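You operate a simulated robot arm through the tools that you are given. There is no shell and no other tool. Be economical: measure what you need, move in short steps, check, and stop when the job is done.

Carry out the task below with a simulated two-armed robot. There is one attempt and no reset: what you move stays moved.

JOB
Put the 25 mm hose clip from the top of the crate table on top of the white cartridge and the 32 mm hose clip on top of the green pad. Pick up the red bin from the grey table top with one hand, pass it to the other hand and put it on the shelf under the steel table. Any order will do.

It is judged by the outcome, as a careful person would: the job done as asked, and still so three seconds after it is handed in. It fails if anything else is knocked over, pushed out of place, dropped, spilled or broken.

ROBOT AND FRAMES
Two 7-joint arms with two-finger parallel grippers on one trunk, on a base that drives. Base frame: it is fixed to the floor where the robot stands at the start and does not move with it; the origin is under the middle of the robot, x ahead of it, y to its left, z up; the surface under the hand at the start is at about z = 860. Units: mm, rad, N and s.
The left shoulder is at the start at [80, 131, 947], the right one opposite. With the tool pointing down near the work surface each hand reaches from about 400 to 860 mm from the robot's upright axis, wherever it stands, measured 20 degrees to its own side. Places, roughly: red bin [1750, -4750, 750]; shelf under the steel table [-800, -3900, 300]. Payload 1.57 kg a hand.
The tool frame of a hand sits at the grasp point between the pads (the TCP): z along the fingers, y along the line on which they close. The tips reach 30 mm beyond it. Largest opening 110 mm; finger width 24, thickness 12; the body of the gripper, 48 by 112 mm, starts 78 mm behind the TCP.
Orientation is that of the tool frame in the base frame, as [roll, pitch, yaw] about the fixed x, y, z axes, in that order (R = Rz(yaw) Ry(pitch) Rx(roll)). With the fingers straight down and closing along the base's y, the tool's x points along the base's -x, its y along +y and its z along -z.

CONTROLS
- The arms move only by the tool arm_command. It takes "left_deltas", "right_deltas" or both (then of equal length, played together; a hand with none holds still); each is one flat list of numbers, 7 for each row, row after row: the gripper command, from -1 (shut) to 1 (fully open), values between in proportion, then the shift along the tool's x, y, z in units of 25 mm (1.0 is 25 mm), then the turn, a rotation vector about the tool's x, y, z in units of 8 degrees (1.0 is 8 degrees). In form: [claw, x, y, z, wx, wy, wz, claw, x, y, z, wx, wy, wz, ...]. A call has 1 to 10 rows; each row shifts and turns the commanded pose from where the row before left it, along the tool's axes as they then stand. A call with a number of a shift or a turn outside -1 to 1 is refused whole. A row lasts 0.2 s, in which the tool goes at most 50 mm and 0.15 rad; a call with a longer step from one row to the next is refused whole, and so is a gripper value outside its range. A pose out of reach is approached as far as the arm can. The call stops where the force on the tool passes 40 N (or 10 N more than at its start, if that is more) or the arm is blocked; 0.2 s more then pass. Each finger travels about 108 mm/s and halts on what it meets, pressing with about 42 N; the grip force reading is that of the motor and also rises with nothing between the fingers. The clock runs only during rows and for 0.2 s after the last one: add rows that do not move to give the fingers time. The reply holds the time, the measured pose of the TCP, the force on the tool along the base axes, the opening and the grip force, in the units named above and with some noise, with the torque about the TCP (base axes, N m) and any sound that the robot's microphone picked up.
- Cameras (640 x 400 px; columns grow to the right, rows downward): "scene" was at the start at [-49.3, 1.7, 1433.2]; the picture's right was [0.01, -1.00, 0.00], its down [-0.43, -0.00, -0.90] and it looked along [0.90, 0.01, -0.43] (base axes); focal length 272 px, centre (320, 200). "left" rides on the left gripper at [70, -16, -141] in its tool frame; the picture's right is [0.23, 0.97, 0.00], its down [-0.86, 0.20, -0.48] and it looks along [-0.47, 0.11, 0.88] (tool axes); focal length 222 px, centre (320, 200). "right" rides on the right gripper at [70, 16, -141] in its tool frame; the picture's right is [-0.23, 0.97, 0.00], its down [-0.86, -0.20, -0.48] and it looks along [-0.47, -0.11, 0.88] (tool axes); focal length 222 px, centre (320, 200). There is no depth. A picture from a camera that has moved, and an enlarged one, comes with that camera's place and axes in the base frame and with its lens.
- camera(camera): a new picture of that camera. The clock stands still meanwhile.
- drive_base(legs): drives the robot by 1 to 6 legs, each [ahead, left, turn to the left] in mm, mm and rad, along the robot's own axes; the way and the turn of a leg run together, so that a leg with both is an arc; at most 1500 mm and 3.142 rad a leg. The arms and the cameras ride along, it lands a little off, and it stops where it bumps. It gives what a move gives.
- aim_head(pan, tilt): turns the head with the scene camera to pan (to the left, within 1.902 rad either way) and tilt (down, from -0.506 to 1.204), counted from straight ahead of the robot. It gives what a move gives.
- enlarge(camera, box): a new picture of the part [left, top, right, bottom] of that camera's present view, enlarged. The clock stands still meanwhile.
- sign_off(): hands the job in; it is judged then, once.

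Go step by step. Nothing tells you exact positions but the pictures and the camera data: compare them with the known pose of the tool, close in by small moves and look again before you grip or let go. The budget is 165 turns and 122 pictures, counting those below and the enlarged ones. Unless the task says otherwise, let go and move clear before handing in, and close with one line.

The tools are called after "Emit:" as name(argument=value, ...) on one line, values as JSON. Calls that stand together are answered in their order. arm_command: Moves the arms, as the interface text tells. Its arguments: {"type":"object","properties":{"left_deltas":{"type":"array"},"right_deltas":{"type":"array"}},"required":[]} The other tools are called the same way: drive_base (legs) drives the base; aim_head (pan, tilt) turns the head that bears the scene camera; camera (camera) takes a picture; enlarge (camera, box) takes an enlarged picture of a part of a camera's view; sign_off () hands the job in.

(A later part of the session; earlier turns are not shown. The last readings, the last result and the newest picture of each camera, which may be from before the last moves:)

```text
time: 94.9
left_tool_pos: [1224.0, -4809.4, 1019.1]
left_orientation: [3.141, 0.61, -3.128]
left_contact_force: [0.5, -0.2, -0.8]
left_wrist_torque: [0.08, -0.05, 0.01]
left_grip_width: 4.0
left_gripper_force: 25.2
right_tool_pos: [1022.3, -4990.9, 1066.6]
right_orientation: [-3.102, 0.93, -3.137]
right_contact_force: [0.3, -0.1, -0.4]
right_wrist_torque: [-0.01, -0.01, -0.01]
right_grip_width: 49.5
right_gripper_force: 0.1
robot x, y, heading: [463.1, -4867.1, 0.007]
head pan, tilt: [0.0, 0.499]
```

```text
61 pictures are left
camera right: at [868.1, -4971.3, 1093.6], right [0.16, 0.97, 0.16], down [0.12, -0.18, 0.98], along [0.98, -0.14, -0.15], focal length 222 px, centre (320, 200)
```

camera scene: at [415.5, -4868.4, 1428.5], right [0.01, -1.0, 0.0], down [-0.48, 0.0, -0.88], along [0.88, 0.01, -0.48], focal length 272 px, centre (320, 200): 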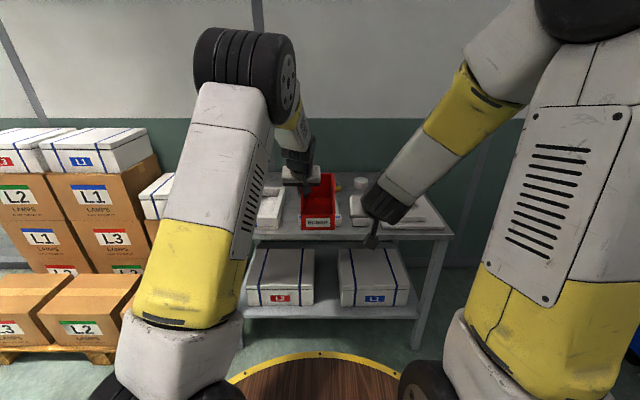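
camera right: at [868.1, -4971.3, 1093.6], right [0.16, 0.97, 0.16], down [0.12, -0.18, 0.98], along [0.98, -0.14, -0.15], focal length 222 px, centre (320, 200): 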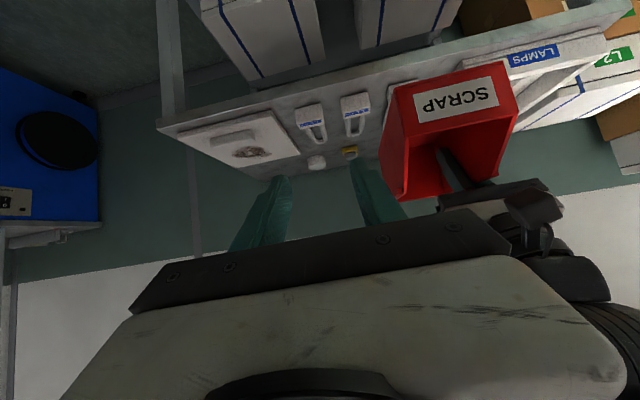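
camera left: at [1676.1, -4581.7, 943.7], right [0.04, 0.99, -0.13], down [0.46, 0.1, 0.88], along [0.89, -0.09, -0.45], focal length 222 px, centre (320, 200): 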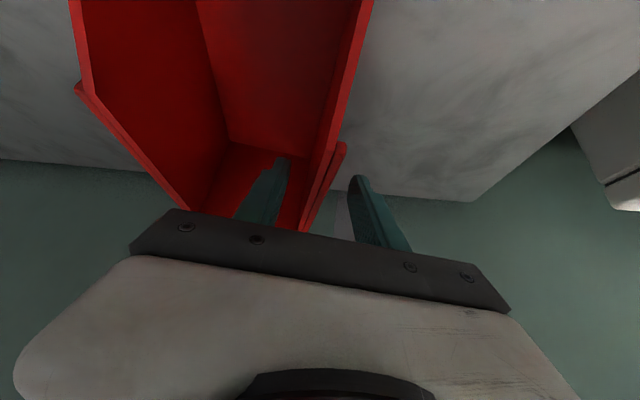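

The right hand reached 53° tilt with a slight roll. Bin's right wall is near y≈−4901, front x≈1104. I correct the roll, try a little more tilt, and shift to the pre-grasp.

Emit:
arm_command(right_deltas=[-0.1, 0, 0, 0, -0.28, -0.5, 0, -0.1, -0.107, 0.9, 0.294, 0, 0, 0, -0.1, -0.107, 0.9, 0.294, 0, 0, 0, -0.1, -0.107, 0.9, 0.294, 0, 0, 0, -0.1, 0, 0, 0, 0, 0, 0])

Emit:
camera(camera="right")

```text
time: 96.1
left_tool_pos: [1223.3, -4809.3, 1019.1]
left_orientation: [-3.142, 0.611, -3.127]
left_contact_force: [-0.6, -0.2, -2.2]
left_wrist_torque: [0.04, -0.05, -0.04]
left_grip_width: 4.0
left_gripper_force: 24.8
right_tool_pos: [1047.0, -4926.8, 1060.8]
right_orientation: [-3.137, 1.002, -3.131]
right_contact_force: [-0.3, 0.0, -0.1]
right_wrist_torque: [0.0, 0.03, 0.03]
right_grip_width: 49.3
right_gripper_force: 0.1
robot x, y, heading: [466.0, -4870.3, 0.006]
head pan, tilt: [0.0, 0.499]
```

```text
60 pictures are left
camera right: at [888.5, -4911.0, 1077.8], right [0.12, 0.98, 0.19], down [0.06, -0.2, 0.98], along [0.99, -0.1, -0.08], focal length 222 px, centre (320, 200)
```

right: 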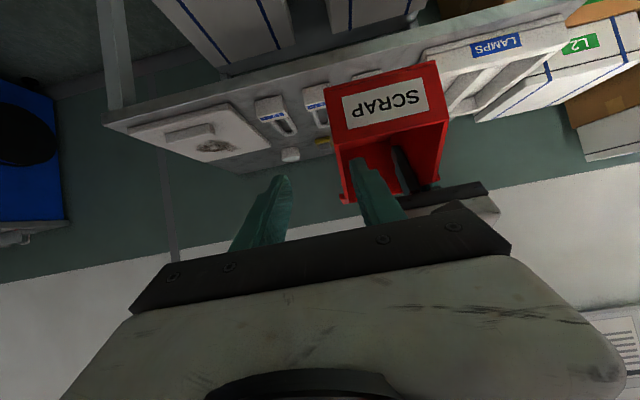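

Tilt is now 57°. Bin front is at x≈1133, right wall y≈−4905. I shift 22 mm left, advance 60 mm and check.

Emit:
arm_command(right_deltas=[-0.1, 0.06, 0.88, 0, 0, 0, 0, -0.1, 0, 0, 0.8, 0, 0, 0, -0.1, 0, 0, 0.8, 0, 0, 0, -0.1, 0, 0, 0.8, 0, 0, 0, -0.1, 0, 0, 0, 0, 0, 0])

Emit:
camera(camera="right")

Emit:
enlarge(camera="scene", box=[250, 140, 410, 250])

```text
time: 97.3
left_tool_pos: [1223.8, -4809.4, 1018.5]
left_orientation: [-3.141, 0.61, -3.128]
left_contact_force: [0.2, -0.7, -1.8]
left_wrist_torque: [0.07, -0.06, 0.02]
left_grip_width: 3.8
left_gripper_force: 25.0
right_tool_pos: [1094.4, -4905.1, 1027.8]
right_orientation: [-3.139, 1.0, -3.13]
right_contact_force: [-0.4, -0.4, 0.7]
right_wrist_torque: [-0.01, -0.03, 0.02]
right_grip_width: 49.7
right_gripper_force: 0.1
robot x, y, heading: [463.4, -4869.0, 0.011]
head pan, tilt: [0.0, 0.499]
```

```text
59 pictures are left
camera right: at [936.9, -4890.4, 1045.2], right [0.12, 0.97, 0.19], down [0.06, -0.2, 0.98], along [0.99, -0.1, -0.08], focal length 222 px, centre (320, 200)
```

right: 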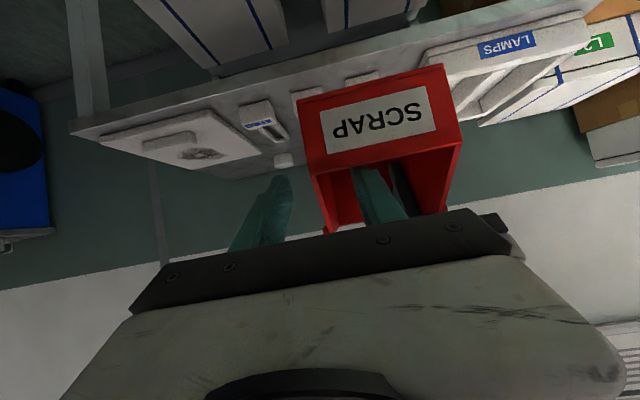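

```text
3.64 times, centred on (330, 195) of scene
camera zoom: at [415.5, -4868.4, 1428.5], right [0.01, -1.0, 0.0], down [-0.48, 0.0, -0.88], along [0.88, 0.01, -0.48], focal length 988 px, centre (284, 218)
```

zoom: 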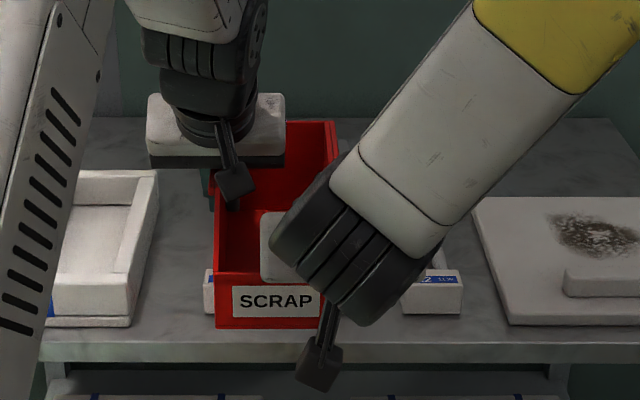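

Aligned; wall lies between the right fingers. I advance 75 mm along the tool.

Emit:
arm_command(right_deltas=[-0.1, 0, 0, 0.75, 0, 0, 0, -0.1, 0, 0, 0.75, 0, 0, 0, -0.1, 0, 0, 0.75, 0, 0, 0, -0.1, 0, 0, 0.75, 0, 0, 0, -0.1, 0, 0, 0, 0, 0, 0])

Emit:
camera(camera="right")

Emit:
enlarge(camera="scene", box=[250, 140, 410, 250])

```text
time: 98.5
left_tool_pos: [1222.2, -4808.9, 1018.4]
left_orientation: [3.139, 0.61, -3.127]
left_contact_force: [4.0, -0.1, -12.6]
left_wrist_torque: [0.78, -0.77, 0.32]
left_grip_width: 3.9
left_gripper_force: 24.9
right_tool_pos: [1157.8, -4901.2, 989.4]
right_orientation: [-3.138, 1.004, -3.132]
right_contact_force: [-3.7, 0.0, 11.3]
right_wrist_torque: [0.29, -0.11, -0.01]
right_grip_width: 49.3
right_gripper_force: 0.1
robot x, y, heading: [463.4, -4867.8, 0.001]
head pan, tilt: [0.0, 0.499]
```

```text
57 pictures are left
camera right: at [1001.1, -4886.5, 1006.0], right [0.12, 0.97, 0.19], down [0.06, -0.2, 0.98], along [0.99, -0.1, -0.08], focal length 222 px, centre (320, 200)
```

right: 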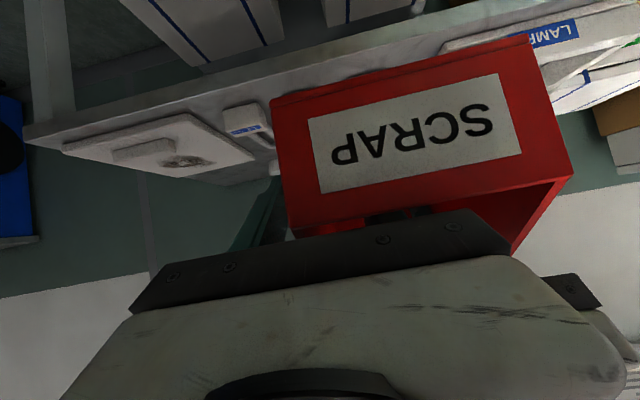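

```text
3.64 times, centred on (330, 195) of scene
camera zoom: at [415.5, -4868.4, 1428.5], right [0.01, -1.0, 0.0], down [-0.48, 0.0, -0.88], along [0.88, 0.01, -0.48], focal length 988 px, centre (284, 218)
```

zoom: 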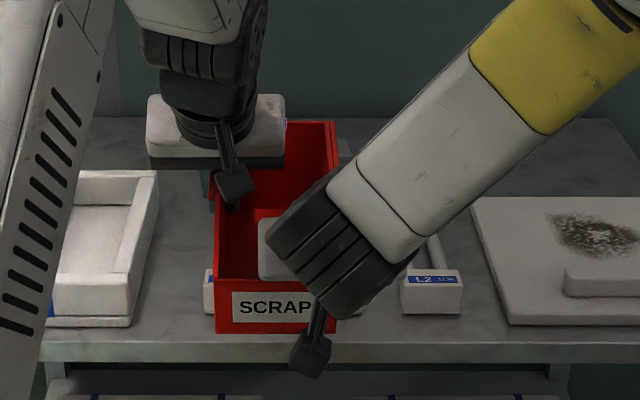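

The inner finger presses on the front lip (11 N). I raise the right hand 11 mm to clear it.

Emit:
arm_command(right_deltas=[-0.1, -0.37, 0, -0.236, 0, 0, 0, -0.1, 0, 0, 0, 0, 0, 0])

Emit:
camera(camera="right")

```text
time: 99.1
left_tool_pos: [1223.1, -4808.9, 1018.3]
left_orientation: [-3.141, 0.61, -3.128]
left_contact_force: [-0.4, 0.1, -1.6]
left_wrist_torque: [0.11, -0.03, 0.0]
left_grip_width: 3.7
left_gripper_force: 24.7
right_tool_pos: [1157.9, -4901.2, 997.4]
right_orientation: [-3.137, 1.001, -3.132]
right_contact_force: [-0.2, -0.2, 0.1]
right_wrist_torque: [-0.01, -0.04, -0.01]
right_grip_width: 49.4
right_gripper_force: 0.0
robot x, y, heading: [468.8, -4872.2, 0.008]
head pan, tilt: [0.0, 0.499]
```

```text
55 pictures are left
camera right: at [1001.3, -4886.8, 1015.6], right [0.12, 0.97, 0.19], down [0.06, -0.2, 0.98], along [0.99, -0.1, -0.08], focal length 222 px, centre (320, 200)
```

right: 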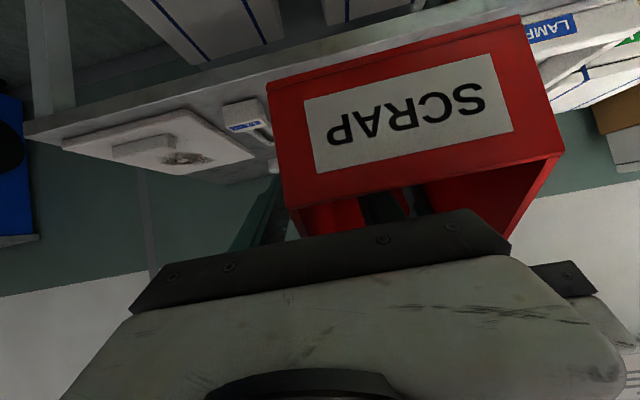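

Clear now. The wall lies about 16 mm right of the TCP, so I shift the right hand by −15 mm in y and check.

Emit:
arm_command(right_deltas=[-0.1, 0, -0.3, 0, 0, 0, 0, -0.1, 0, -0.3, 0, 0, 0, 0, -0.1, 0, 0, 0, 0, 0, 0])

Emit:
camera(camera="right")

```text
time: 99.9
left_tool_pos: [1224.6, -4809.3, 1018.7]
left_orientation: [3.141, 0.61, -3.128]
left_contact_force: [1.2, 0.8, -2.0]
left_wrist_torque: [0.09, -0.08, -0.02]
left_grip_width: 3.8
left_gripper_force: 24.1
right_tool_pos: [1157.9, -4916.9, 998.6]
right_orientation: [-3.138, 1.0, -3.132]
right_contact_force: [0.2, -0.4, -0.4]
right_wrist_torque: [-0.01, 0.03, 0.01]
right_grip_width: 49.4
right_gripper_force: 0.2
robot x, y, heading: [462.3, -4867.0, 0.01]
head pan, tilt: [0.0, 0.499]
```

```text
54 pictures are left
camera right: at [1001.6, -4902.3, 1016.1], right [0.12, 0.97, 0.19], down [0.06, -0.2, 0.98], along [0.99, -0.1, -0.08], focal length 222 px, centre (320, 200)
```

right: 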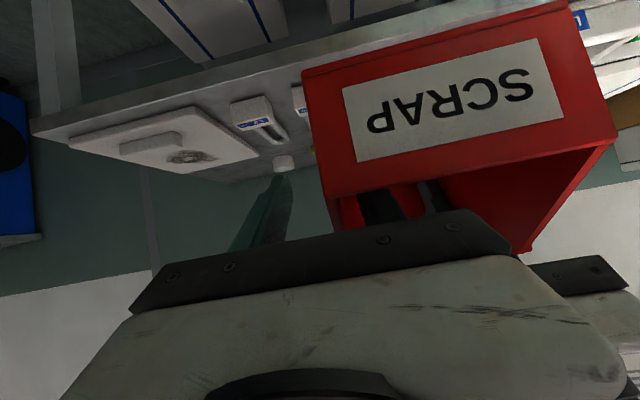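

The wall is midway between the right fingers. Close the right gripper.

Emit:
arm_command(right_deltas=[-0.6, 0, 0, 0, 0, 0, 0, -0.8, 0, 0, 0, 0, 0, 0, -1, 0, 0, 0, 0, 0, 0, -1, 0, 0, 0, 0, 0, 0, -1, 0, 0, 0, 0, 0, 0])

Emit:
camera(camera="right")

```text
time: 101.1
left_tool_pos: [1222.4, -4815.0, 1017.6]
left_orientation: [-3.136, 0.609, -3.133]
left_contact_force: [-11.0, -33.9, -4.4]
left_wrist_torque: [0.29, -0.14, 0.91]
left_grip_width: 4.1
left_gripper_force: 24.9
right_tool_pos: [1158.6, -4912.9, 999.8]
right_orientation: [3.14, 1.002, -3.128]
right_contact_force: [10.7, 34.2, 2.3]
right_wrist_torque: [-0.59, 0.18, 0.1]
right_grip_width: 4.3
right_gripper_force: 24.9
robot x, y, heading: [467.3, -4869.1, 0.007]
head pan, tilt: [0.0, 0.499]
```

```text
53 pictures are left
camera right: at [1001.3, -4899.8, 1017.1], right [0.11, 0.98, 0.19], down [0.06, -0.2, 0.98], along [0.99, -0.09, -0.08], focal length 222 px, centre (320, 200)
```

right: 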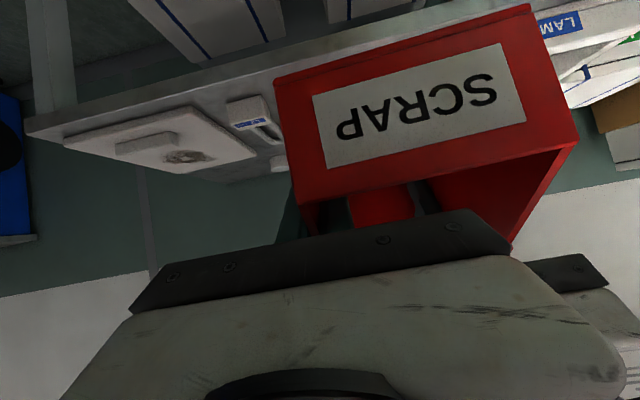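

Both hands hold the bin but are ~9 mm out of agreement laterally (34 N). I shift the right hand +9 mm y to relax it.

Emit:
arm_command(right_deltas=[-1, 0, 0.2, 0, 0, 0, 0, -1, 0, 0.16, 0, 0, 0, 0, -1, 0, 0, 0, 0, 0, 0])

```text
time: 101.9
left_tool_pos: [1222.7, -4811.1, 1018.4]
left_orientation: [-3.138, 0.609, -3.129]
left_contact_force: [-2.3, -20.8, -3.6]
left_wrist_torque: [-0.23, 0.39, 0.17]
left_grip_width: 4.0
left_gripper_force: 24.6
right_tool_pos: [1159.4, -4905.9, 999.5]
right_orientation: [-3.139, 1.001, -3.132]
right_contact_force: [3.4, 20.7, 3.2]
right_wrist_torque: [0.11, -0.55, 0.86]
right_grip_width: 3.9
right_gripper_force: 24.2
robot x, y, heading: [467.6, -4869.7, 0.006]
head pan, tilt: [0.0, 0.499]
```

Emit:
arm_command(right_deltas=[-1, 0, 0.16, 0, 0, 0, 0, -1, 0, 0.16, 0, 0, 0, 0, -1, 0, 0, 0, 0, 0, 0])

```text
time: 102.7
left_tool_pos: [1223.8, -4806.5, 1019.1]
left_orientation: [3.137, 0.611, -3.126]
left_contact_force: [7.1, 6.9, -7.9]
left_wrist_torque: [-0.45, 0.35, -1.08]
left_grip_width: 4.1
left_gripper_force: 24.0
right_tool_pos: [1158.3, -4901.2, 998.1]
right_orientation: [-3.136, 1.001, -3.134]
right_contact_force: [-6.5, -5.5, 7.0]
right_wrist_torque: [1.26, -1.01, 1.36]
right_grip_width: 4.1
right_gripper_force: 25.3
robot x, y, heading: [470.8, -4867.1, 0.006]
head pan, tilt: [0.0, 0.499]
```

Forces are small now. Left opens gradually.

Emit:
arm_command(left_deltas=[-0.7, 0, 0, 0, 0, 0, 0, -0.4, 0, 0, 0, 0, 0, 0, -0.25, 0, 0, 0, 0, 0, 0, -0.25, 0, 0, 0, 0, 0, 0])

Emit:
camera(camera="left")

Emit:
enlarge(camera="scene", box=[250, 140, 410, 250])

```text
time: 103.7
left_tool_pos: [1223.0, -4810.3, 1019.2]
left_orientation: [3.141, 0.613, -3.128]
left_contact_force: [-0.1, 0.6, 0.3]
left_wrist_torque: [-0.04, 0.0, 0.01]
left_grip_width: 41.3
left_gripper_force: 0.1
right_tool_pos: [1157.9, -4898.4, 997.9]
right_orientation: [-3.14, 1.0, -3.131]
right_contact_force: [0.4, -0.3, 0.7]
right_wrist_torque: [-0.07, 0.06, 0.01]
right_grip_width: 3.8
right_gripper_force: 24.8
robot x, y, heading: [462.9, -4868.1, 0.009]
head pan, tilt: [0.0, 0.499]
```

```text
52 pictures are left
camera left: at [1085.6, -4827.9, 1094.9], right [-0.2, 0.97, -0.13], down [0.42, 0.21, 0.88], along [0.88, 0.12, -0.45], focal length 222 px, centre (320, 200)
```

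left: 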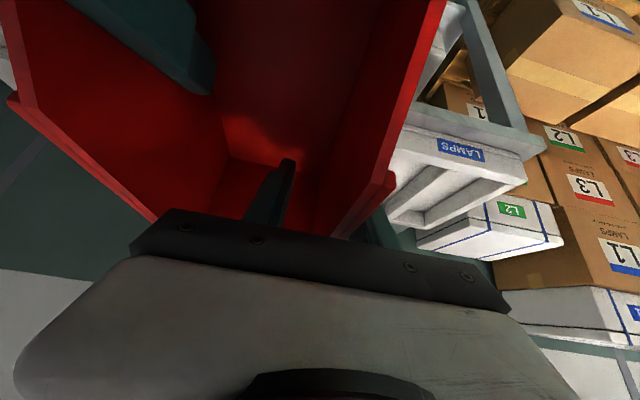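

```text
3.64 times, centred on (330, 195) of scene
camera zoom: at [415.6, -4868.4, 1428.5], right [0.01, -1.0, 0.0], down [-0.48, 0.0, -0.88], along [0.88, 0.01, -0.48], focal length 988 px, centre (284, 218)
```

zoom: 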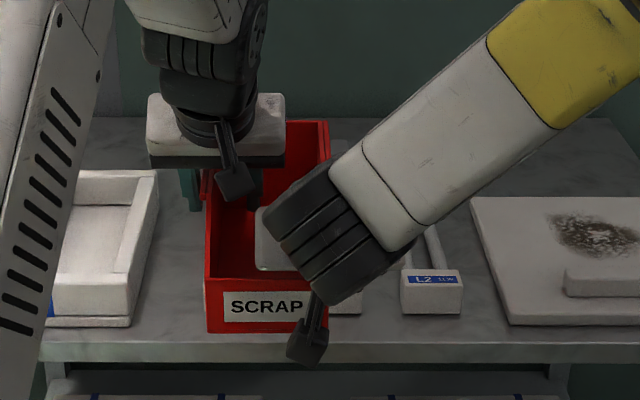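

The right hand holds the bin. I withdraw the left hand straight up 150 mm, then left and back.

Emit:
arm_command(left_deltas=[-0.25, -0.287, 0, -0.41, 0, 0, 0, -0.25, -0.574, 0, -0.819, 0, 0, 0, -0.25, -0.574, 0, -0.819, 0, 0, 0, -0.25, -0.574, 0, -0.819, 0, 0, 0, -0.25, -0.574, 0, -0.819, 0, 0, 0, -0.25, -0.574, 0, -0.819, 0, 0, 0, -0.25, 0, 1, 0, 0, 0, 0, -0.25, 0, 1, 0, 0, 0, 0, -0.25, 0, 1, 0, 0, 0, 0, -0.25, 0, 1, 0, 0, 0, 0])

Emit:
arm_command(left_deltas=[-0.25, 0.6, 0.8, -0.5, 0, 0.8, 0, -0.25, 0.6, 0.8, -0.5, 0, 0.8, 0, -0.25, 0.6, 0.8, -0.5, 0, 0.8, 0, -0.25, 0.6, 0.5, -0.3, 0, 0.8, 0, -0.25, 0.6, 0, -0.1, 0, 0.8, 0, -0.25, 0.6, 0, 0, 0, 0.3, 0])

Emit:
camera(camera="scene")

```text
time: 105.9
left_tool_pos: [1219.7, -4708.8, 1157.5]
left_orientation: [-3.141, 0.61, -3.127]
left_contact_force: [-0.3, -0.5, 0.8]
left_wrist_torque: [0.03, 0.03, 0.04]
left_grip_width: 41.3
left_gripper_force: 0.1
right_tool_pos: [1158.2, -4899.7, 996.8]
right_orientation: [-3.138, 1.0, -3.135]
right_contact_force: [-0.3, 0.1, -0.5]
right_wrist_torque: [-0.1, 0.06, -0.01]
right_grip_width: 3.7
right_gripper_force: 24.4
robot x, y, heading: [469.2, -4867.9, 0.002]
head pan, tilt: [0.0, 0.499]
```

```text
time: 107.3
left_tool_pos: [1116.0, -4636.7, 1171.5]
left_orientation: [-3.141, 0.009, -3.127]
left_contact_force: [0.2, -0.2, -0.6]
left_wrist_torque: [-0.02, -0.01, -0.02]
left_grip_width: 41.2
left_gripper_force: 0.1
right_tool_pos: [1157.0, -4898.9, 998.7]
right_orientation: [-3.139, 1.0, -3.13]
right_contact_force: [0.0, 0.3, 0.3]
right_wrist_torque: [-0.09, 0.04, -0.02]
right_grip_width: 3.7
right_gripper_force: 24.7
robot x, y, heading: [467.0, -4869.3, 0.006]
head pan, tilt: [0.0, 0.499]
```

```text
50 pictures are left
camera scene: at [415.6, -4868.4, 1428.5], right [0.01, -1.0, 0.0], down [-0.48, 0.0, -0.88], along [0.88, 0.01, -0.48], focal length 272 px, centre (320, 200)
```

scene: 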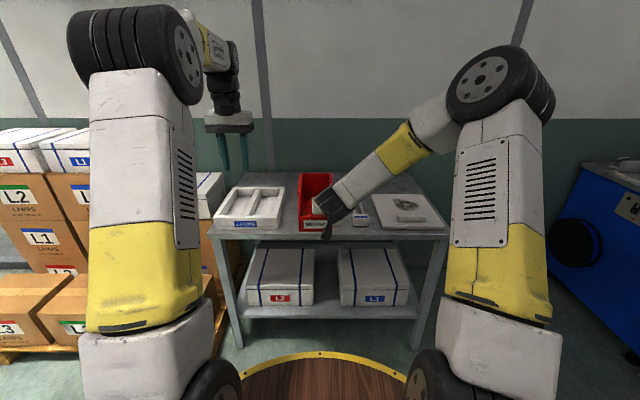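

Now I back up a bit and look around toward the steel table to plan the turn.

Emit:
drive_base(legs=[[-250, 0, 0]])

Emit:
aim_head(pan=1.9, tilt=0.4)

Emit:
camera(camera="scene")

Emit:
aim_head(pan=-1.9, tilt=0.4)

Emit:
camera(camera="scene")

```text
time: 109.1
left_tool_pos: [872.2, -4635.9, 1171.3]
left_orientation: [-3.141, 0.011, -3.124]
left_contact_force: [0.3, 0.0, 0.4]
left_wrist_torque: [-0.02, 0.02, 0.01]
left_grip_width: 41.1
left_gripper_force: 0.1
right_tool_pos: [914.8, -4899.1, 997.9]
right_orientation: [-3.139, 1.0, -3.129]
right_contact_force: [-0.2, 0.0, -0.2]
right_wrist_torque: [-0.06, 0.06, -0.02]
right_grip_width: 3.9
right_gripper_force: 24.6
robot x, y, heading: [226.1, -4876.2, 0.008]
head pan, tilt: [0.0, 0.499]
```

```text
time: 111.0
left_tool_pos: [870.8, -4636.1, 1171.2]
left_orientation: [-3.141, 0.01, -3.125]
left_contact_force: [0.2, 1.0, 0.3]
left_wrist_torque: [-0.02, -0.05, 0.02]
left_grip_width: 41.2
left_gripper_force: 0.0
right_tool_pos: [914.4, -4898.7, 997.4]
right_orientation: [-3.139, 1.001, -3.128]
right_contact_force: [-0.6, 0.1, 0.0]
right_wrist_torque: [-0.08, 0.06, 0.02]
right_grip_width: 3.7
right_gripper_force: 24.5
robot x, y, heading: [221.6, -4871.5, 0.008]
head pan, tilt: [1.901, 0.4]
```

```text
49 pictures are left
camera scene: at [50.5, -4783.9, 1437.7], right [0.94, 0.33, 0.0], down [0.13, -0.37, -0.92], along [-0.31, 0.87, -0.39], focal length 272 px, centre (320, 200)
```

scene: 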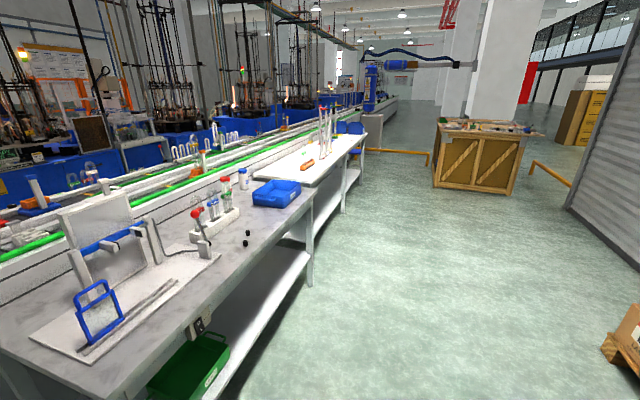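

```text
time: 114.1
left_tool_pos: [871.6, -4636.0, 1172.2]
left_orientation: [3.141, 0.009, -3.124]
left_contact_force: [-0.8, -0.2, 0.9]
left_wrist_torque: [0.01, -0.01, -0.01]
left_grip_width: 41.2
left_gripper_force: 0.1
right_tool_pos: [913.9, -4898.8, 997.3]
right_orientation: [-3.139, 1.002, -3.129]
right_contact_force: [-0.1, 0.6, 0.1]
right_wrist_torque: [-0.07, 0.06, 0.03]
right_grip_width: 3.7
right_gripper_force: 24.4
robot x, y, heading: [220.2, -4872.3, 0.011]
head pan, tilt: [-1.901, 0.4]
```

```text
48 pictures are left
camera scene: at [52.1, -4959.2, 1437.7], right [-0.95, 0.31, 0.0], down [0.12, 0.37, -0.92], along [-0.29, -0.87, -0.39], focal length 272 px, centre (320, 200)
```

scene: 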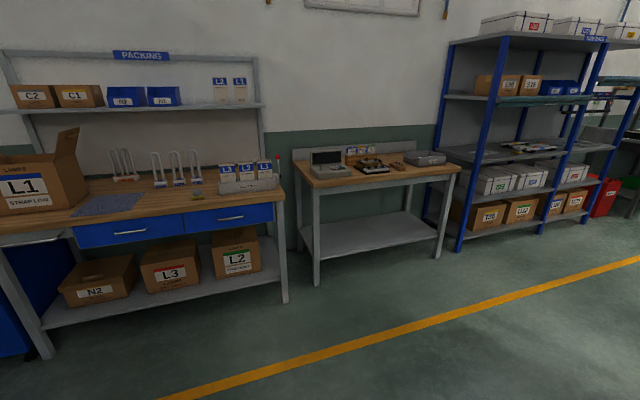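

Steel table edge is at about x≈−560 (top z≈795), shelf z≈300, y −4560…−3200, with a green bin near its south end. I turn right to face −y, back up north, then turn right again to face the steel table.

Emit:
drive_base(legs=[[0, 0, -1.58], [-1000, 160, 0], [0, 0, -1.57]])

Emit:
aim_head(pan=0.0, tilt=0.6)

Emit:
camera(camera="scene")

```text
time: 127.2
left_tool_pos: [-193.1, -4044.8, 1172.1]
left_orientation: [-3.141, 0.01, -0.12]
left_contact_force: [-0.1, 0.3, -0.4]
left_wrist_torque: [-0.01, -0.01, 0.02]
left_grip_width: 41.4
left_gripper_force: 0.0
right_tool_pos: [-199.6, -3778.7, 998.3]
right_orientation: [-3.138, 1.0, -0.125]
right_contact_force: [-0.5, 0.2, 0.2]
right_wrist_torque: [0.09, -0.07, -0.04]
right_grip_width: 3.8
right_gripper_force: 25.1
robot x, y, heading: [480.4, -3903.8, 3.012]
head pan, tilt: [-1.901, 0.4]
```

```text
time: 129.1
left_tool_pos: [-194.4, -4044.3, 1171.3]
left_orientation: [3.141, 0.011, -0.119]
left_contact_force: [0.0, -0.1, -0.1]
left_wrist_torque: [0.04, -0.01, -0.01]
left_grip_width: 41.5
left_gripper_force: 0.1
right_tool_pos: [-198.8, -3780.2, 997.9]
right_orientation: [-3.138, 0.999, -0.125]
right_contact_force: [0.7, 0.1, 1.6]
right_wrist_torque: [0.03, -0.11, 0.03]
right_grip_width: 3.9
right_gripper_force: 24.6
robot x, y, heading: [482.7, -3900.8, 3.01]
head pan, tilt: [0.0, 0.6]
```

```text
47 pictures are left
camera scene: at [531.8, -3907.2, 1419.4], right [0.13, 0.99, 0.0], down [0.56, -0.07, -0.82], along [-0.82, 0.11, -0.57], focal length 272 px, centre (320, 200)
```

scene: 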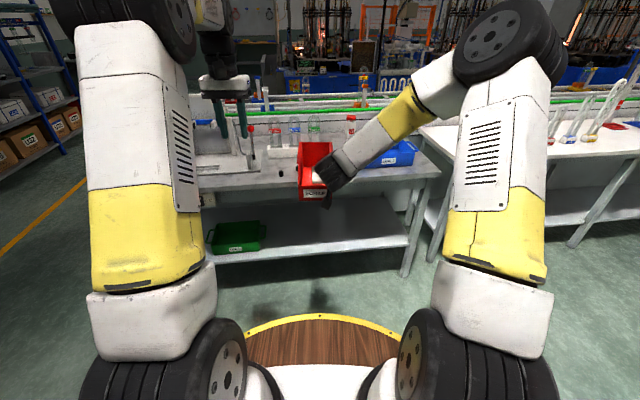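

Heading is 3.01; I correct the turn and zoom on the shelf.

Emit:
drive_base(legs=[[0, 0, 0.131]])

Emit:
camera(camera="scene")

Emit:
enlarge(camera="scene", box=[180, 120, 460, 290])

```text
time: 130.1
left_tool_pos: [-167.7, -4134.3, 1172.4]
left_orientation: [3.14, 0.011, 0.015]
left_contact_force: [-0.6, 0.9, -0.5]
left_wrist_torque: [-0.03, 0.0, -0.02]
left_grip_width: 41.5
left_gripper_force: 0.0
right_tool_pos: [-208.5, -3870.6, 997.3]
right_orientation: [-3.138, 0.999, 0.007]
right_contact_force: [0.3, 0.0, -0.1]
right_wrist_torque: [0.1, -0.07, -0.01]
right_grip_width: 3.9
right_gripper_force: 25.3
robot x, y, heading: [482.0, -3901.5, -3.134]
head pan, tilt: [0.0, 0.6]
```

```text
46 pictures are left
camera scene: at [532.2, -3900.3, 1419.4], right [-0.01, 1.0, 0.0], down [0.57, 0.0, -0.82], along [-0.82, 0.0, -0.57], focal length 272 px, centre (320, 200)
```

scene: 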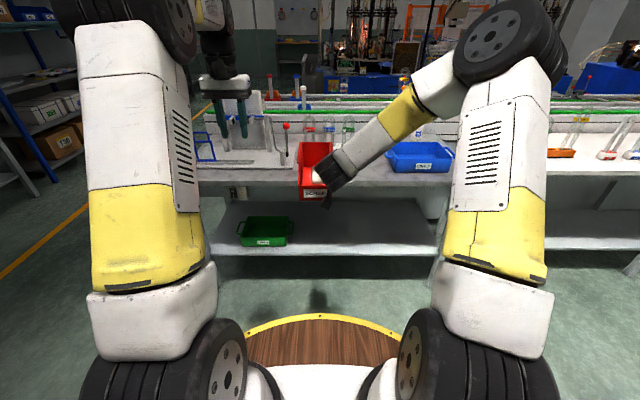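

```text
2.29 times, centred on (320, 205) of scene
camera zoom: at [532.2, -3900.3, 1419.4], right [-0.01, 1.0, 0.0], down [0.57, 0.0, -0.82], along [-0.82, 0.0, -0.57], focal length 621 px, centre (320, 189)
```

zoom: 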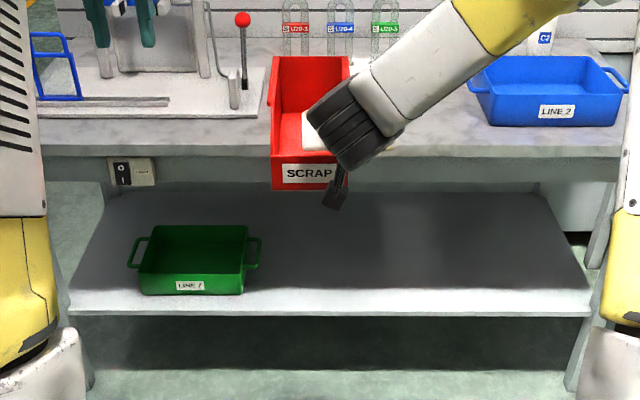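

The shelf's top is near z≈317, front edge x≈−630; the apron bottom is ~683. I lower the right hand with the bin here, well clear of the table (bin back at x≈−400 max), in stages.

Emit:
arm_command(right_deltas=[-1, 0.985, -0.13, 0.435, 0, 0, 0, -1, 0.985, -0.13, 0.435, 0, 0, 0, -1, 0.985, -0.13, 0.435, 0, 0, 0, -1, 0.985, -0.13, 0.435, 0, 0, 0, -1, 0.985, -0.13, 0.435, 0, 0, 0, -1, 0.985, -0.13, 0.435, 0, 0, 0, -1, 0.985, -0.13, 0.435, 0, 0, 0, -1, 0.985, -0.13, 0.435, 0, 0, 0, -1, 0.985, -0.13, 0.435, 0, 0, 0])

Emit:
camera(camera="scene")

```text
time: 132.1
left_tool_pos: [-168.6, -4135.8, 1172.0]
left_orientation: [-3.141, 0.012, 0.016]
left_contact_force: [0.4, -0.9, 0.2]
left_wrist_torque: [0.11, 0.03, -0.02]
left_grip_width: 41.1
left_gripper_force: 0.0
right_tool_pos: [-175.5, -3849.1, 774.0]
right_orientation: [-3.138, 1.013, -0.004]
right_contact_force: [0.7, -0.4, 0.0]
right_wrist_torque: [0.05, -0.03, 0.09]
right_grip_width: 3.8
right_gripper_force: 25.0
right hand out of reach, approached as far as the arm can: row 9
robot x, y, heading: [481.9, -3901.7, -3.135]
head pan, tilt: [0.0, 0.6]
```

```text
44 pictures are left
camera scene: at [532.6, -3901.0, 1419.4], right [-0.01, 1.0, 0.0], down [0.56, 0.0, -0.83], along [-0.83, 0.0, -0.56], focal length 272 px, centre (320, 200)
```

scene: 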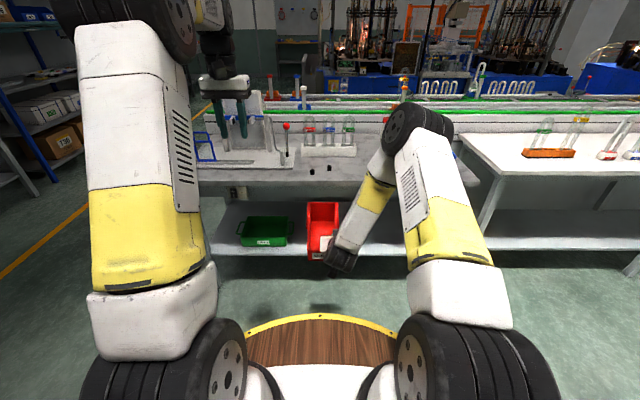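

At this radius the arm can't keep the tilt lower down; extending farther forward should help. I back the base 150 mm, extend 140 mm and lower again.

Emit:
drive_base(legs=[[-150, 0, 0]])

Emit:
arm_command(right_deltas=[-1, -0.5, 0, 0.8, 0, 0, 0, -1, -0.616, 0, 0.964, 0, 0, 0, -1, -0.616, 0, 0.964, 0, 0, 0, -1, -0.616, 0, 0.964, 0, 0, 0, -1, -0.616, 0, 0.964, 0, 0, 0, -1, 0.96, 0, 0.613, 0, 0, 0, -1, 0.96, 0, 0.613, 0, 0, 0, -1, 0.96, 0, 0.613, 0, 0, 0])

```text
time: 133.4
left_tool_pos: [-16.2, -4132.5, 1171.2]
left_orientation: [3.141, 0.011, 0.014]
left_contact_force: [0.9, 0.3, -0.5]
left_wrist_torque: [0.0, -0.01, -0.01]
left_grip_width: 41.1
left_gripper_force: 0.1
right_tool_pos: [-24.6, -3845.8, 771.0]
right_orientation: [-3.14, 1.014, -0.004]
right_contact_force: [0.4, 0.7, -0.7]
right_wrist_torque: [0.08, -0.06, -0.02]
right_grip_width: 3.6
right_gripper_force: 24.6
robot x, y, heading: [630.2, -3898.5, -3.137]
head pan, tilt: [0.0, 0.6]
```

```text
time: 135.2
left_tool_pos: [-16.5, -4133.0, 1170.6]
left_orientation: [3.141, 0.011, 0.014]
left_contact_force: [1.4, 0.3, 0.4]
left_wrist_torque: [0.0, 0.06, -0.02]
left_grip_width: 41.2
left_gripper_force: 0.0
right_tool_pos: [-158.9, -3845.5, 692.4]
right_orientation: [-3.132, 1.004, -0.007]
right_contact_force: [-0.1, 0.7, -0.1]
right_wrist_torque: [0.03, -0.1, 0.09]
right_grip_width: 4.0
right_gripper_force: 24.6
right hand out of reach, approached as far as the arm can: row 8
robot x, y, heading: [633.1, -3899.2, -3.137]
head pan, tilt: [0.0, 0.6]
```

Wrist limit again; a longer reach (≈885 mm) should relax it. I extend 95 mm, then lower.

Emit:
arm_command(right_deltas=[-1, -0.512, 0, 0.8, 0, 0, 0, -1, -0.512, 0, 0.8, 0, 0, 0, -1, -0.512, 0, 0.8, 0, 0, 0, -1, -0.512, 0, 0.8, 0, 0, 0, -1, 0.843, 0, 0.539, 0, 0, 0, -1, 0.843, 0, 0.539, 0, 0, 0, -1, 0.843, 0, 0.539, 0, 0, 0, -1, 0.843, 0, 0.539, 0, 0, 0])

```text
time: 137.1
left_tool_pos: [-17.5, -4132.6, 1171.9]
left_orientation: [-3.141, 0.012, 0.012]
left_contact_force: [-0.1, -0.1, 0.4]
left_wrist_torque: [0.04, -0.01, -0.02]
left_grip_width: 41.4
left_gripper_force: 0.1
right_tool_pos: [-255.9, -3844.8, 593.5]
right_orientation: [-3.138, 1.016, -0.001]
right_contact_force: [0.3, 0.8, -0.5]
right_wrist_torque: [0.06, -0.06, 0.01]
right_grip_width: 3.8
right_gripper_force: 25.2
robot x, y, heading: [636.4, -3900.5, -3.135]
head pan, tilt: [0.0, 0.6]
```

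That works: z 593 reached. Continue lowering to about 400, correcting 1° of tilt.

Emit:
arm_command(right_deltas=[-1, 0.843, 0, 0.539, 0, 0.11, 0, -1, 0.843, 0, 0.539, 0, 0, 0, -1, 0.843, 0, 0.539, 0, 0, 0, -1, 0.843, 0, 0.539, 0, 0, 0, -1, 0.843, 0, 0.539, 0, 0, 0, -1, 0.843, 0, 0.539, 0, 0, 0, -1, 0.5, 0, 0.32, 0, 0, 0, -1, 0, 0, 0, 0, 0, 0])

Emit:
camera(camera="scene")

Emit:
camera(camera="right")

```text
time: 138.8
left_tool_pos: [-16.1, -4132.8, 1170.4]
left_orientation: [-3.141, 0.009, 0.013]
left_contact_force: [-0.4, 0.3, -0.2]
left_wrist_torque: [0.0, 0.0, 0.0]
left_grip_width: 41.2
left_gripper_force: 0.0
right_tool_pos: [-244.3, -3845.2, 526.6]
right_orientation: [-3.139, 0.999, -0.003]
right_contact_force: [0.1, -0.4, -0.2]
right_wrist_torque: [0.11, -0.04, -0.02]
right_grip_width: 3.6
right_gripper_force: 24.5
right hand out of reach, approached as far as the arm can: row 3, 4, 5, 6, 7
robot x, y, heading: [636.4, -3899.8, -3.136]
head pan, tilt: [0.0, 0.6]
```

```text
43 pictures are left
camera scene: at [683.7, -3899.6, 1419.4], right [-0.01, 1.0, 0.0], down [0.57, 0.0, -0.82], along [-0.82, 0.0, -0.57], focal length 272 px, centre (320, 200)
```

scene: 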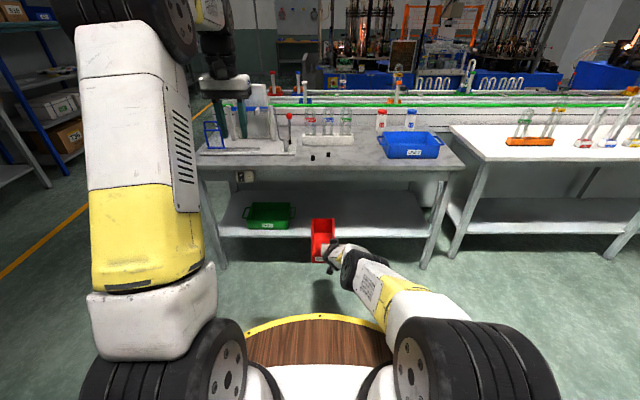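

```text
42 pictures are left
camera right: at [-87.5, -3861.9, 544.7], right [-0.13, -0.97, 0.19], down [-0.06, 0.2, 0.98], along [-0.99, 0.12, -0.08], focal length 222 px, centre (320, 200)
```

right: 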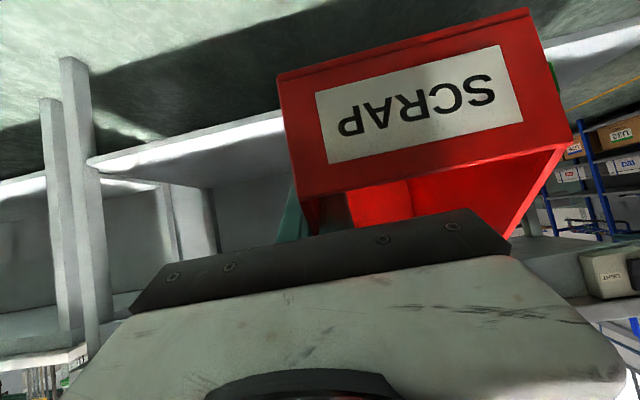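

Now it's the arm's extension limit. I retract ~120 mm while lowering ~110 mm.

Emit:
arm_command(right_deltas=[-1, 0.9, 0, -0.24, 0, 0, 0, -1, 0.9, 0, -0.24, 0, 0, 0, -1, 0.9, 0, -0.24, 0, 0, 0, -1, 0.9, 0, -0.24, 0, 0, 0, -1, 0.9, 0, -0.24, 0, 0, 0, -1, 0.9, 0, -0.24, 0, 0, 0, -1, 0.9, 0, -0.24, 0, 0, 0, -1, 0, 0, 0, 0, 0, 0])

```text
time: 140.7
left_tool_pos: [-16.8, -4132.4, 1172.5]
left_orientation: [3.141, 0.012, 0.013]
left_contact_force: [-1.0, -1.1, -1.0]
left_wrist_torque: [-0.04, 0.02, -0.01]
left_grip_width: 41.4
left_gripper_force: 0.0
right_tool_pos: [-127.6, -3834.9, 436.8]
right_orientation: [-3.126, 0.995, -0.002]
right_contact_force: [-0.5, 0.3, 0.0]
right_wrist_torque: [0.08, -0.06, 0.01]
right_grip_width: 3.9
right_gripper_force: 24.9
right hand out of reach, approached as far as the arm can: row 5, 6, 7
robot x, y, heading: [635.9, -3898.0, -3.14]
head pan, tilt: [0.0, 0.6]
```

I probe: a bit farther forward and lower to see which limit applies.

Emit:
arm_command(right_deltas=[-1, 0.2, -0.4, 0.9, 0, 0, 0, -1, 0.2, -0.4, 0.9, 0, 0, 0, -1, 0, 0, 0, 0, 0, 0])

Emit:
camera(camera="scene")

```text
time: 141.4
left_tool_pos: [-16.7, -4133.3, 1170.7]
left_orientation: [3.141, 0.011, 0.013]
left_contact_force: [-0.1, 0.2, 0.4]
left_wrist_torque: [-0.02, 0.01, -0.02]
left_grip_width: 41.3
left_gripper_force: 0.1
right_tool_pos: [-133.0, -3829.4, 439.9]
right_orientation: [-3.126, 0.996, 0.0]
right_contact_force: [-0.4, -0.8, 0.2]
right_wrist_torque: [0.06, -0.05, -0.04]
right_grip_width: 3.6
right_gripper_force: 24.4
right hand out of reach, approached as far as the arm can: row 1, 2
robot x, y, heading: [634.0, -3899.5, -3.134]
head pan, tilt: [0.0, 0.6]
```

```text
41 pictures are left
camera scene: at [683.7, -3899.6, 1419.4], right [-0.01, 1.0, 0.0], down [0.57, 0.0, -0.82], along [-0.82, 0.0, -0.57], focal length 272 px, centre (320, 200)
```

scene: 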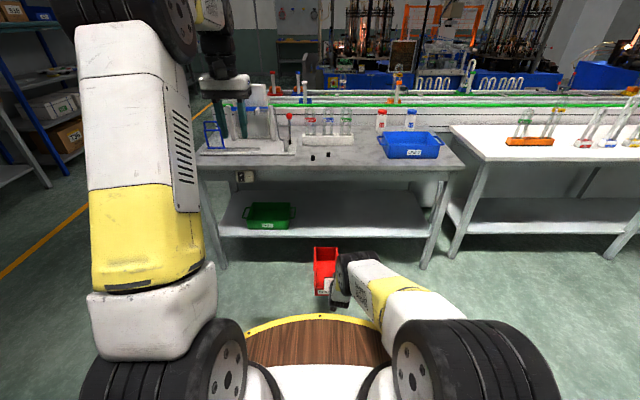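

Limited in that direction too. Try drawing back while lowering.

Emit:
arm_command(right_deltas=[-1, 1, 0, -0.5, 0, 0, 0, -1, 1, 0, -0.5, 0, 0, 0, -1, 1, 0, -0.5, 0, 0, 0, -1, 0, 0, 0, 0, 0, 0])

```text
time: 142.4
left_tool_pos: [-15.4, -4133.6, 1171.4]
left_orientation: [-3.141, 0.011, 0.013]
left_contact_force: [-0.1, 0.6, 0.4]
left_wrist_torque: [0.0, -0.03, -0.01]
left_grip_width: 41.4
left_gripper_force: 0.0
right_tool_pos: [-80.2, -3849.3, 421.0]
right_orientation: [-3.125, 0.996, 0.001]
right_contact_force: [0.6, -0.2, 0.5]
right_wrist_torque: [0.04, -0.04, -0.01]
right_grip_width: 3.6
right_gripper_force: 24.8
right hand out of reach, approached as far as the arm can: row 1, 2, 3
robot x, y, heading: [634.8, -3902.0, -3.139]
head pan, tilt: [0.0, 0.6]
```

I need to see the arm's configuration to understand the limit; I zoom in on it.

Emit:
enlarge(camera="scene", box=[290, 230, 590, 400])

```text
2.13 times, centred on (440, 315) of scene
camera zoom: at [683.7, -3899.6, 1419.4], right [-0.01, 1.0, 0.0], down [0.57, 0.0, -0.82], along [-0.82, 0.0, -0.57], focal length 580 px, centre (64, -45)
```

zoom: 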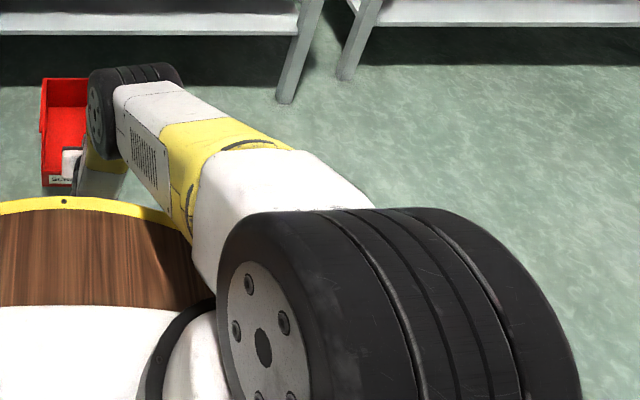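

The elbow is at its lower limit; a steeper wrist tilt (≈35°) will be needed to reach the shelf. First I measure the shelf precisely with both cameras.

Emit:
enlarge(camera="scene", box=[190, 130, 470, 290])

Emit:
camera(camera="right")

```text
2.29 times, centred on (330, 210) of scene
camera zoom: at [683.7, -3899.6, 1419.4], right [-0.01, 1.0, 0.0], down [0.57, 0.0, -0.82], along [-0.82, 0.0, -0.57], focal length 621 px, centre (297, 177)
```

zoom: 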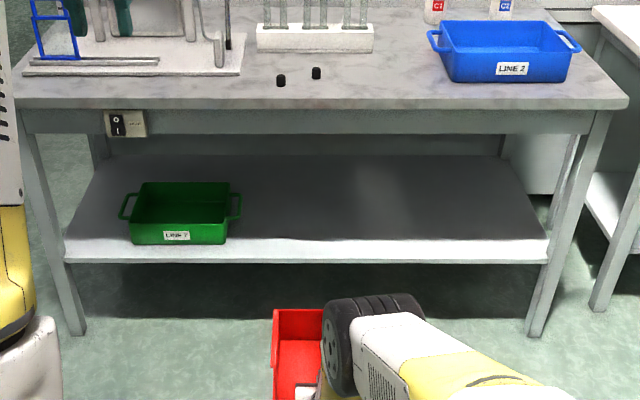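

```text
38 pictures are left
camera right: at [74.8, -3869.1, 439.3], right [-0.14, -0.97, 0.18], down [-0.06, 0.19, 0.98], along [-0.99, 0.12, -0.08], focal length 222 px, centre (320, 200)
```

right: 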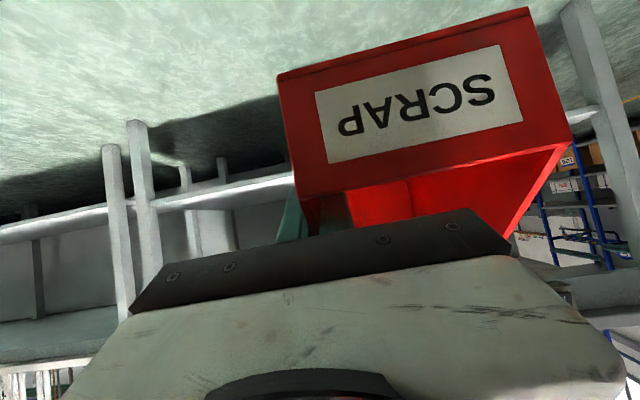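

Shelf: front edge x≈−563, top z≈303; table edge ≈−550, apron bottom ≈689. I'll raise the bin, let the left hand hold it again, and re-grip with the right hand at ~30° tilt.

Emit:
arm_command(right_deltas=[-1, -0.6, 0, -0.38, 0, 0, 0, -1, -1, 0, -0.64, 0, 0, 0, -1, -1, 0, -0.64, 0, 0, 0, -1, -1, 0, -0.64, 0, 0, 0, -1, -1, 0, -0.64, 0, 0, 0, -1, -1, 0, -0.64, 0, 0, 0, -1, -1, 0, -0.64, 0, 0, 0, -1, -1, 0, -0.64, 0, 0, 0, -1, -1, 0, -0.64, 0, 0, 0, -1, -1, 0, -0.64, 0, 0, 0])

Emit:
arm_command(right_deltas=[-1, -1, 0, -0.64, 0, 0, 0, -1, -1, 0, -0.64, 0, 0, 0, -1, -1, 0, -0.64, 0, 0, 0, -1, -1, 0, -0.64, 0, 0, 0, -1, -1, 0, -0.64, 0, 0, 0, -1, -1, 0, -0.64, 0, 0, 0, -1, -1, 0, -0.64, 0, 0, 0, -1, -1, 0, -0.64, 0, 0, 0, -1, -1, 0, -0.64, 0, 0, 0, -1, -0.5, 0, -0.32, 0, 0, 0])

Emit:
camera(camera="scene")

```text
time: 144.7
left_tool_pos: [-17.1, -4132.2, 1171.5]
left_orientation: [3.14, 0.011, 0.013]
left_contact_force: [-0.1, 0.9, 0.2]
left_wrist_torque: [0.03, -0.01, 0.04]
left_grip_width: 41.0
left_gripper_force: 0.0
right_tool_pos: [-83.8, -3864.5, 706.8]
right_orientation: [-3.139, 0.996, -0.004]
right_contact_force: [-0.2, -0.4, -0.5]
right_wrist_torque: [0.08, -0.09, -0.03]
right_grip_width: 3.5
right_gripper_force: 25.1
right hand out of reach, approached as far as the arm can: row 1, 2
robot x, y, heading: [636.8, -3902.8, -3.135]
head pan, tilt: [0.0, 0.6]
```

```text
time: 146.8
left_tool_pos: [-16.1, -4133.8, 1172.2]
left_orientation: [-3.141, 0.012, 0.014]
left_contact_force: [0.0, -0.2, 0.1]
left_wrist_torque: [0.0, -0.01, 0.02]
left_grip_width: 41.1
left_gripper_force: 0.1
right_tool_pos: [-87.2, -3863.9, 990.9]
right_orientation: [-3.138, 0.999, -0.002]
right_contact_force: [-0.2, 0.5, -0.5]
right_wrist_torque: [0.09, -0.06, 0.05]
right_grip_width: 3.8
right_gripper_force: 24.7
robot x, y, heading: [633.0, -3902.4, -3.135]
head pan, tilt: [0.0, 0.6]
```

```text
37 pictures are left
camera scene: at [683.6, -3899.6, 1419.4], right [-0.01, 1.0, 0.0], down [0.57, 0.0, -0.82], along [-0.82, 0.0, -0.57], focal length 272 px, centre (320, 200)
```

scene: 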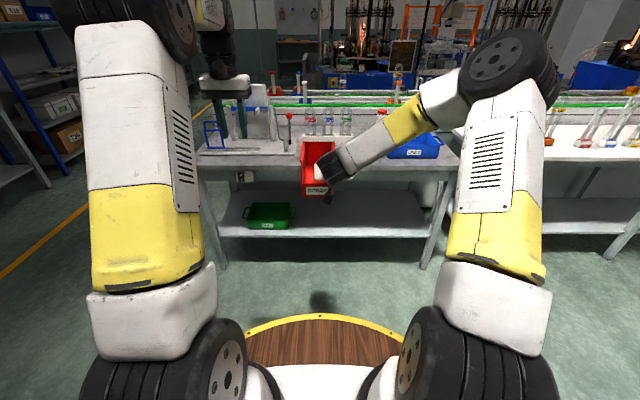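

I bring the left hand over the left wall's rear part with 15° tilt for a second holding grip.

Emit:
arm_command(left_deltas=[-0.1, 0, 0, 0, 0, -0.94, 0, -0.1, 0, 0, 0, 0, -0.94, 0, -0.1, -0.8, -0.89, 0.515, 0, 0, 0, -0.1, -0.8, -0.89, 0.515, 0, 0, 0, -0.1, -0.8, -0.89, 0.515, 0, 0, 0, -0.1, -0.8, -0.89, 0.515, 0, 0, 0, -0.1, -0.8, -0.89, 0.515, 0, 0, 0, -0.1, -0.8, -0.89, 0.515, 0, 0, 0, -0.1, -0.8, -0.89, 0.515, 0, 0, 0, -0.1, -0.8, -0.89, 0.515, 0, 0, 0])

Emit:
camera(camera="left")

```text
time: 149.1
left_tool_pos: [-201.5, -3960.6, 1114.9]
left_orientation: [3.142, 0.272, 0.014]
left_contact_force: [0.2, -0.5, 1.5]
left_wrist_torque: [0.06, 0.01, -0.01]
left_grip_width: 49.6
left_gripper_force: 0.1
right_tool_pos: [-87.9, -3864.7, 990.1]
right_orientation: [-3.138, 0.999, -0.003]
right_contact_force: [0.4, -0.9, 0.1]
right_wrist_torque: [0.07, -0.11, -0.04]
right_grip_width: 3.9
right_gripper_force: 24.9
robot x, y, heading: [634.9, -3897.3, -3.137]
head pan, tilt: [0.0, 0.6]
```

```text
36 pictures are left
camera left: at [-96.8, -3943.3, 1233.0], right [0.23, -0.97, -0.06], down [-0.69, -0.21, 0.69], along [-0.68, -0.12, -0.72], focal length 222 px, centre (320, 200)
```

left: 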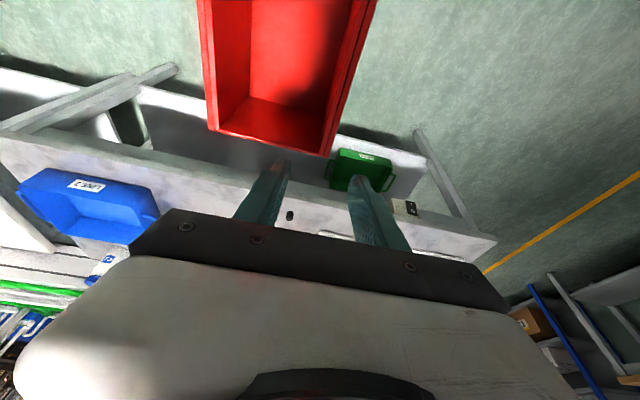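

The bin is ~165 mm long; its left wall runs at y≈−3964. I go halfway down while drawing back to x≈−165, then check.

Emit:
arm_command(left_deltas=[-0.1, 0.8, 0.05, 0.7, 0, 0, 0, -0.1, 0.8, 0.05, 0.7, 0, 0, 0, -0.1, 0.2, 0, 0.3, 0, 0, 0, -0.1, 0, 0, 0, 0, 0, 0])

Emit:
camera(camera="left")

Emit:
enlarge(camera="scene", box=[240, 80, 420, 210])

```text
time: 150.1
left_tool_pos: [-169.9, -3961.3, 1061.9]
left_orientation: [-3.141, 0.271, 0.014]
left_contact_force: [-0.4, 0.3, 0.1]
left_wrist_torque: [0.03, 0.02, 0.0]
left_grip_width: 49.5
left_gripper_force: 0.1
right_tool_pos: [-87.7, -3864.2, 989.5]
right_orientation: [-3.138, 0.999, -0.004]
right_contact_force: [0.1, 0.4, 0.4]
right_wrist_torque: [0.1, -0.07, -0.03]
right_grip_width: 3.7
right_gripper_force: 24.6
robot x, y, heading: [631.2, -3901.7, -3.137]
head pan, tilt: [0.0, 0.6]
```

```text
35 pictures are left
camera left: at [-64.9, -3944.2, 1180.3], right [0.23, -0.97, -0.06], down [-0.69, -0.21, 0.69], along [-0.68, -0.12, -0.72], focal length 222 px, centre (320, 200)
```

left: 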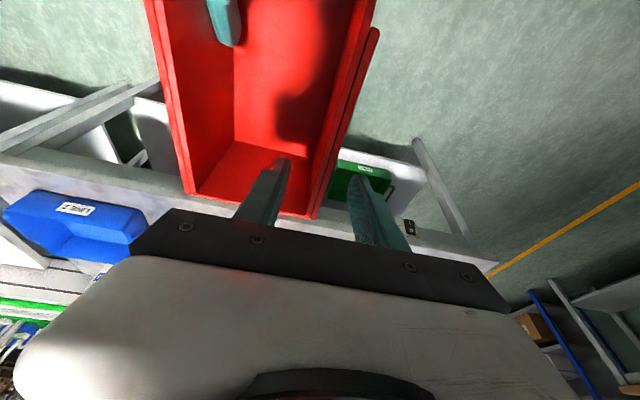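

```text
3.08 times, centred on (330, 145) of scene
camera zoom: at [683.7, -3899.5, 1419.4], right [-0.01, 1.0, 0.0], down [0.57, 0.0, -0.82], along [-0.82, 0.0, -0.57], focal length 836 px, centre (289, 369)
```

zoom: 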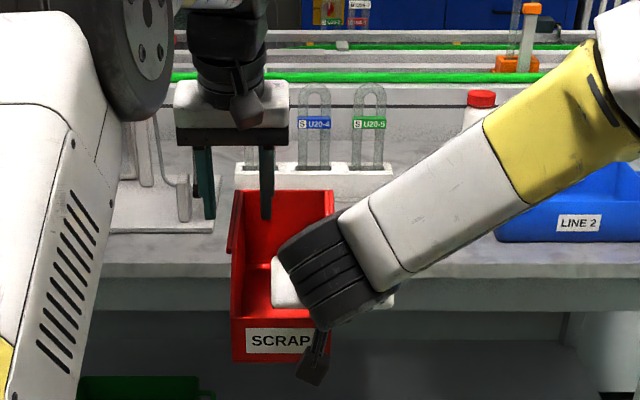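

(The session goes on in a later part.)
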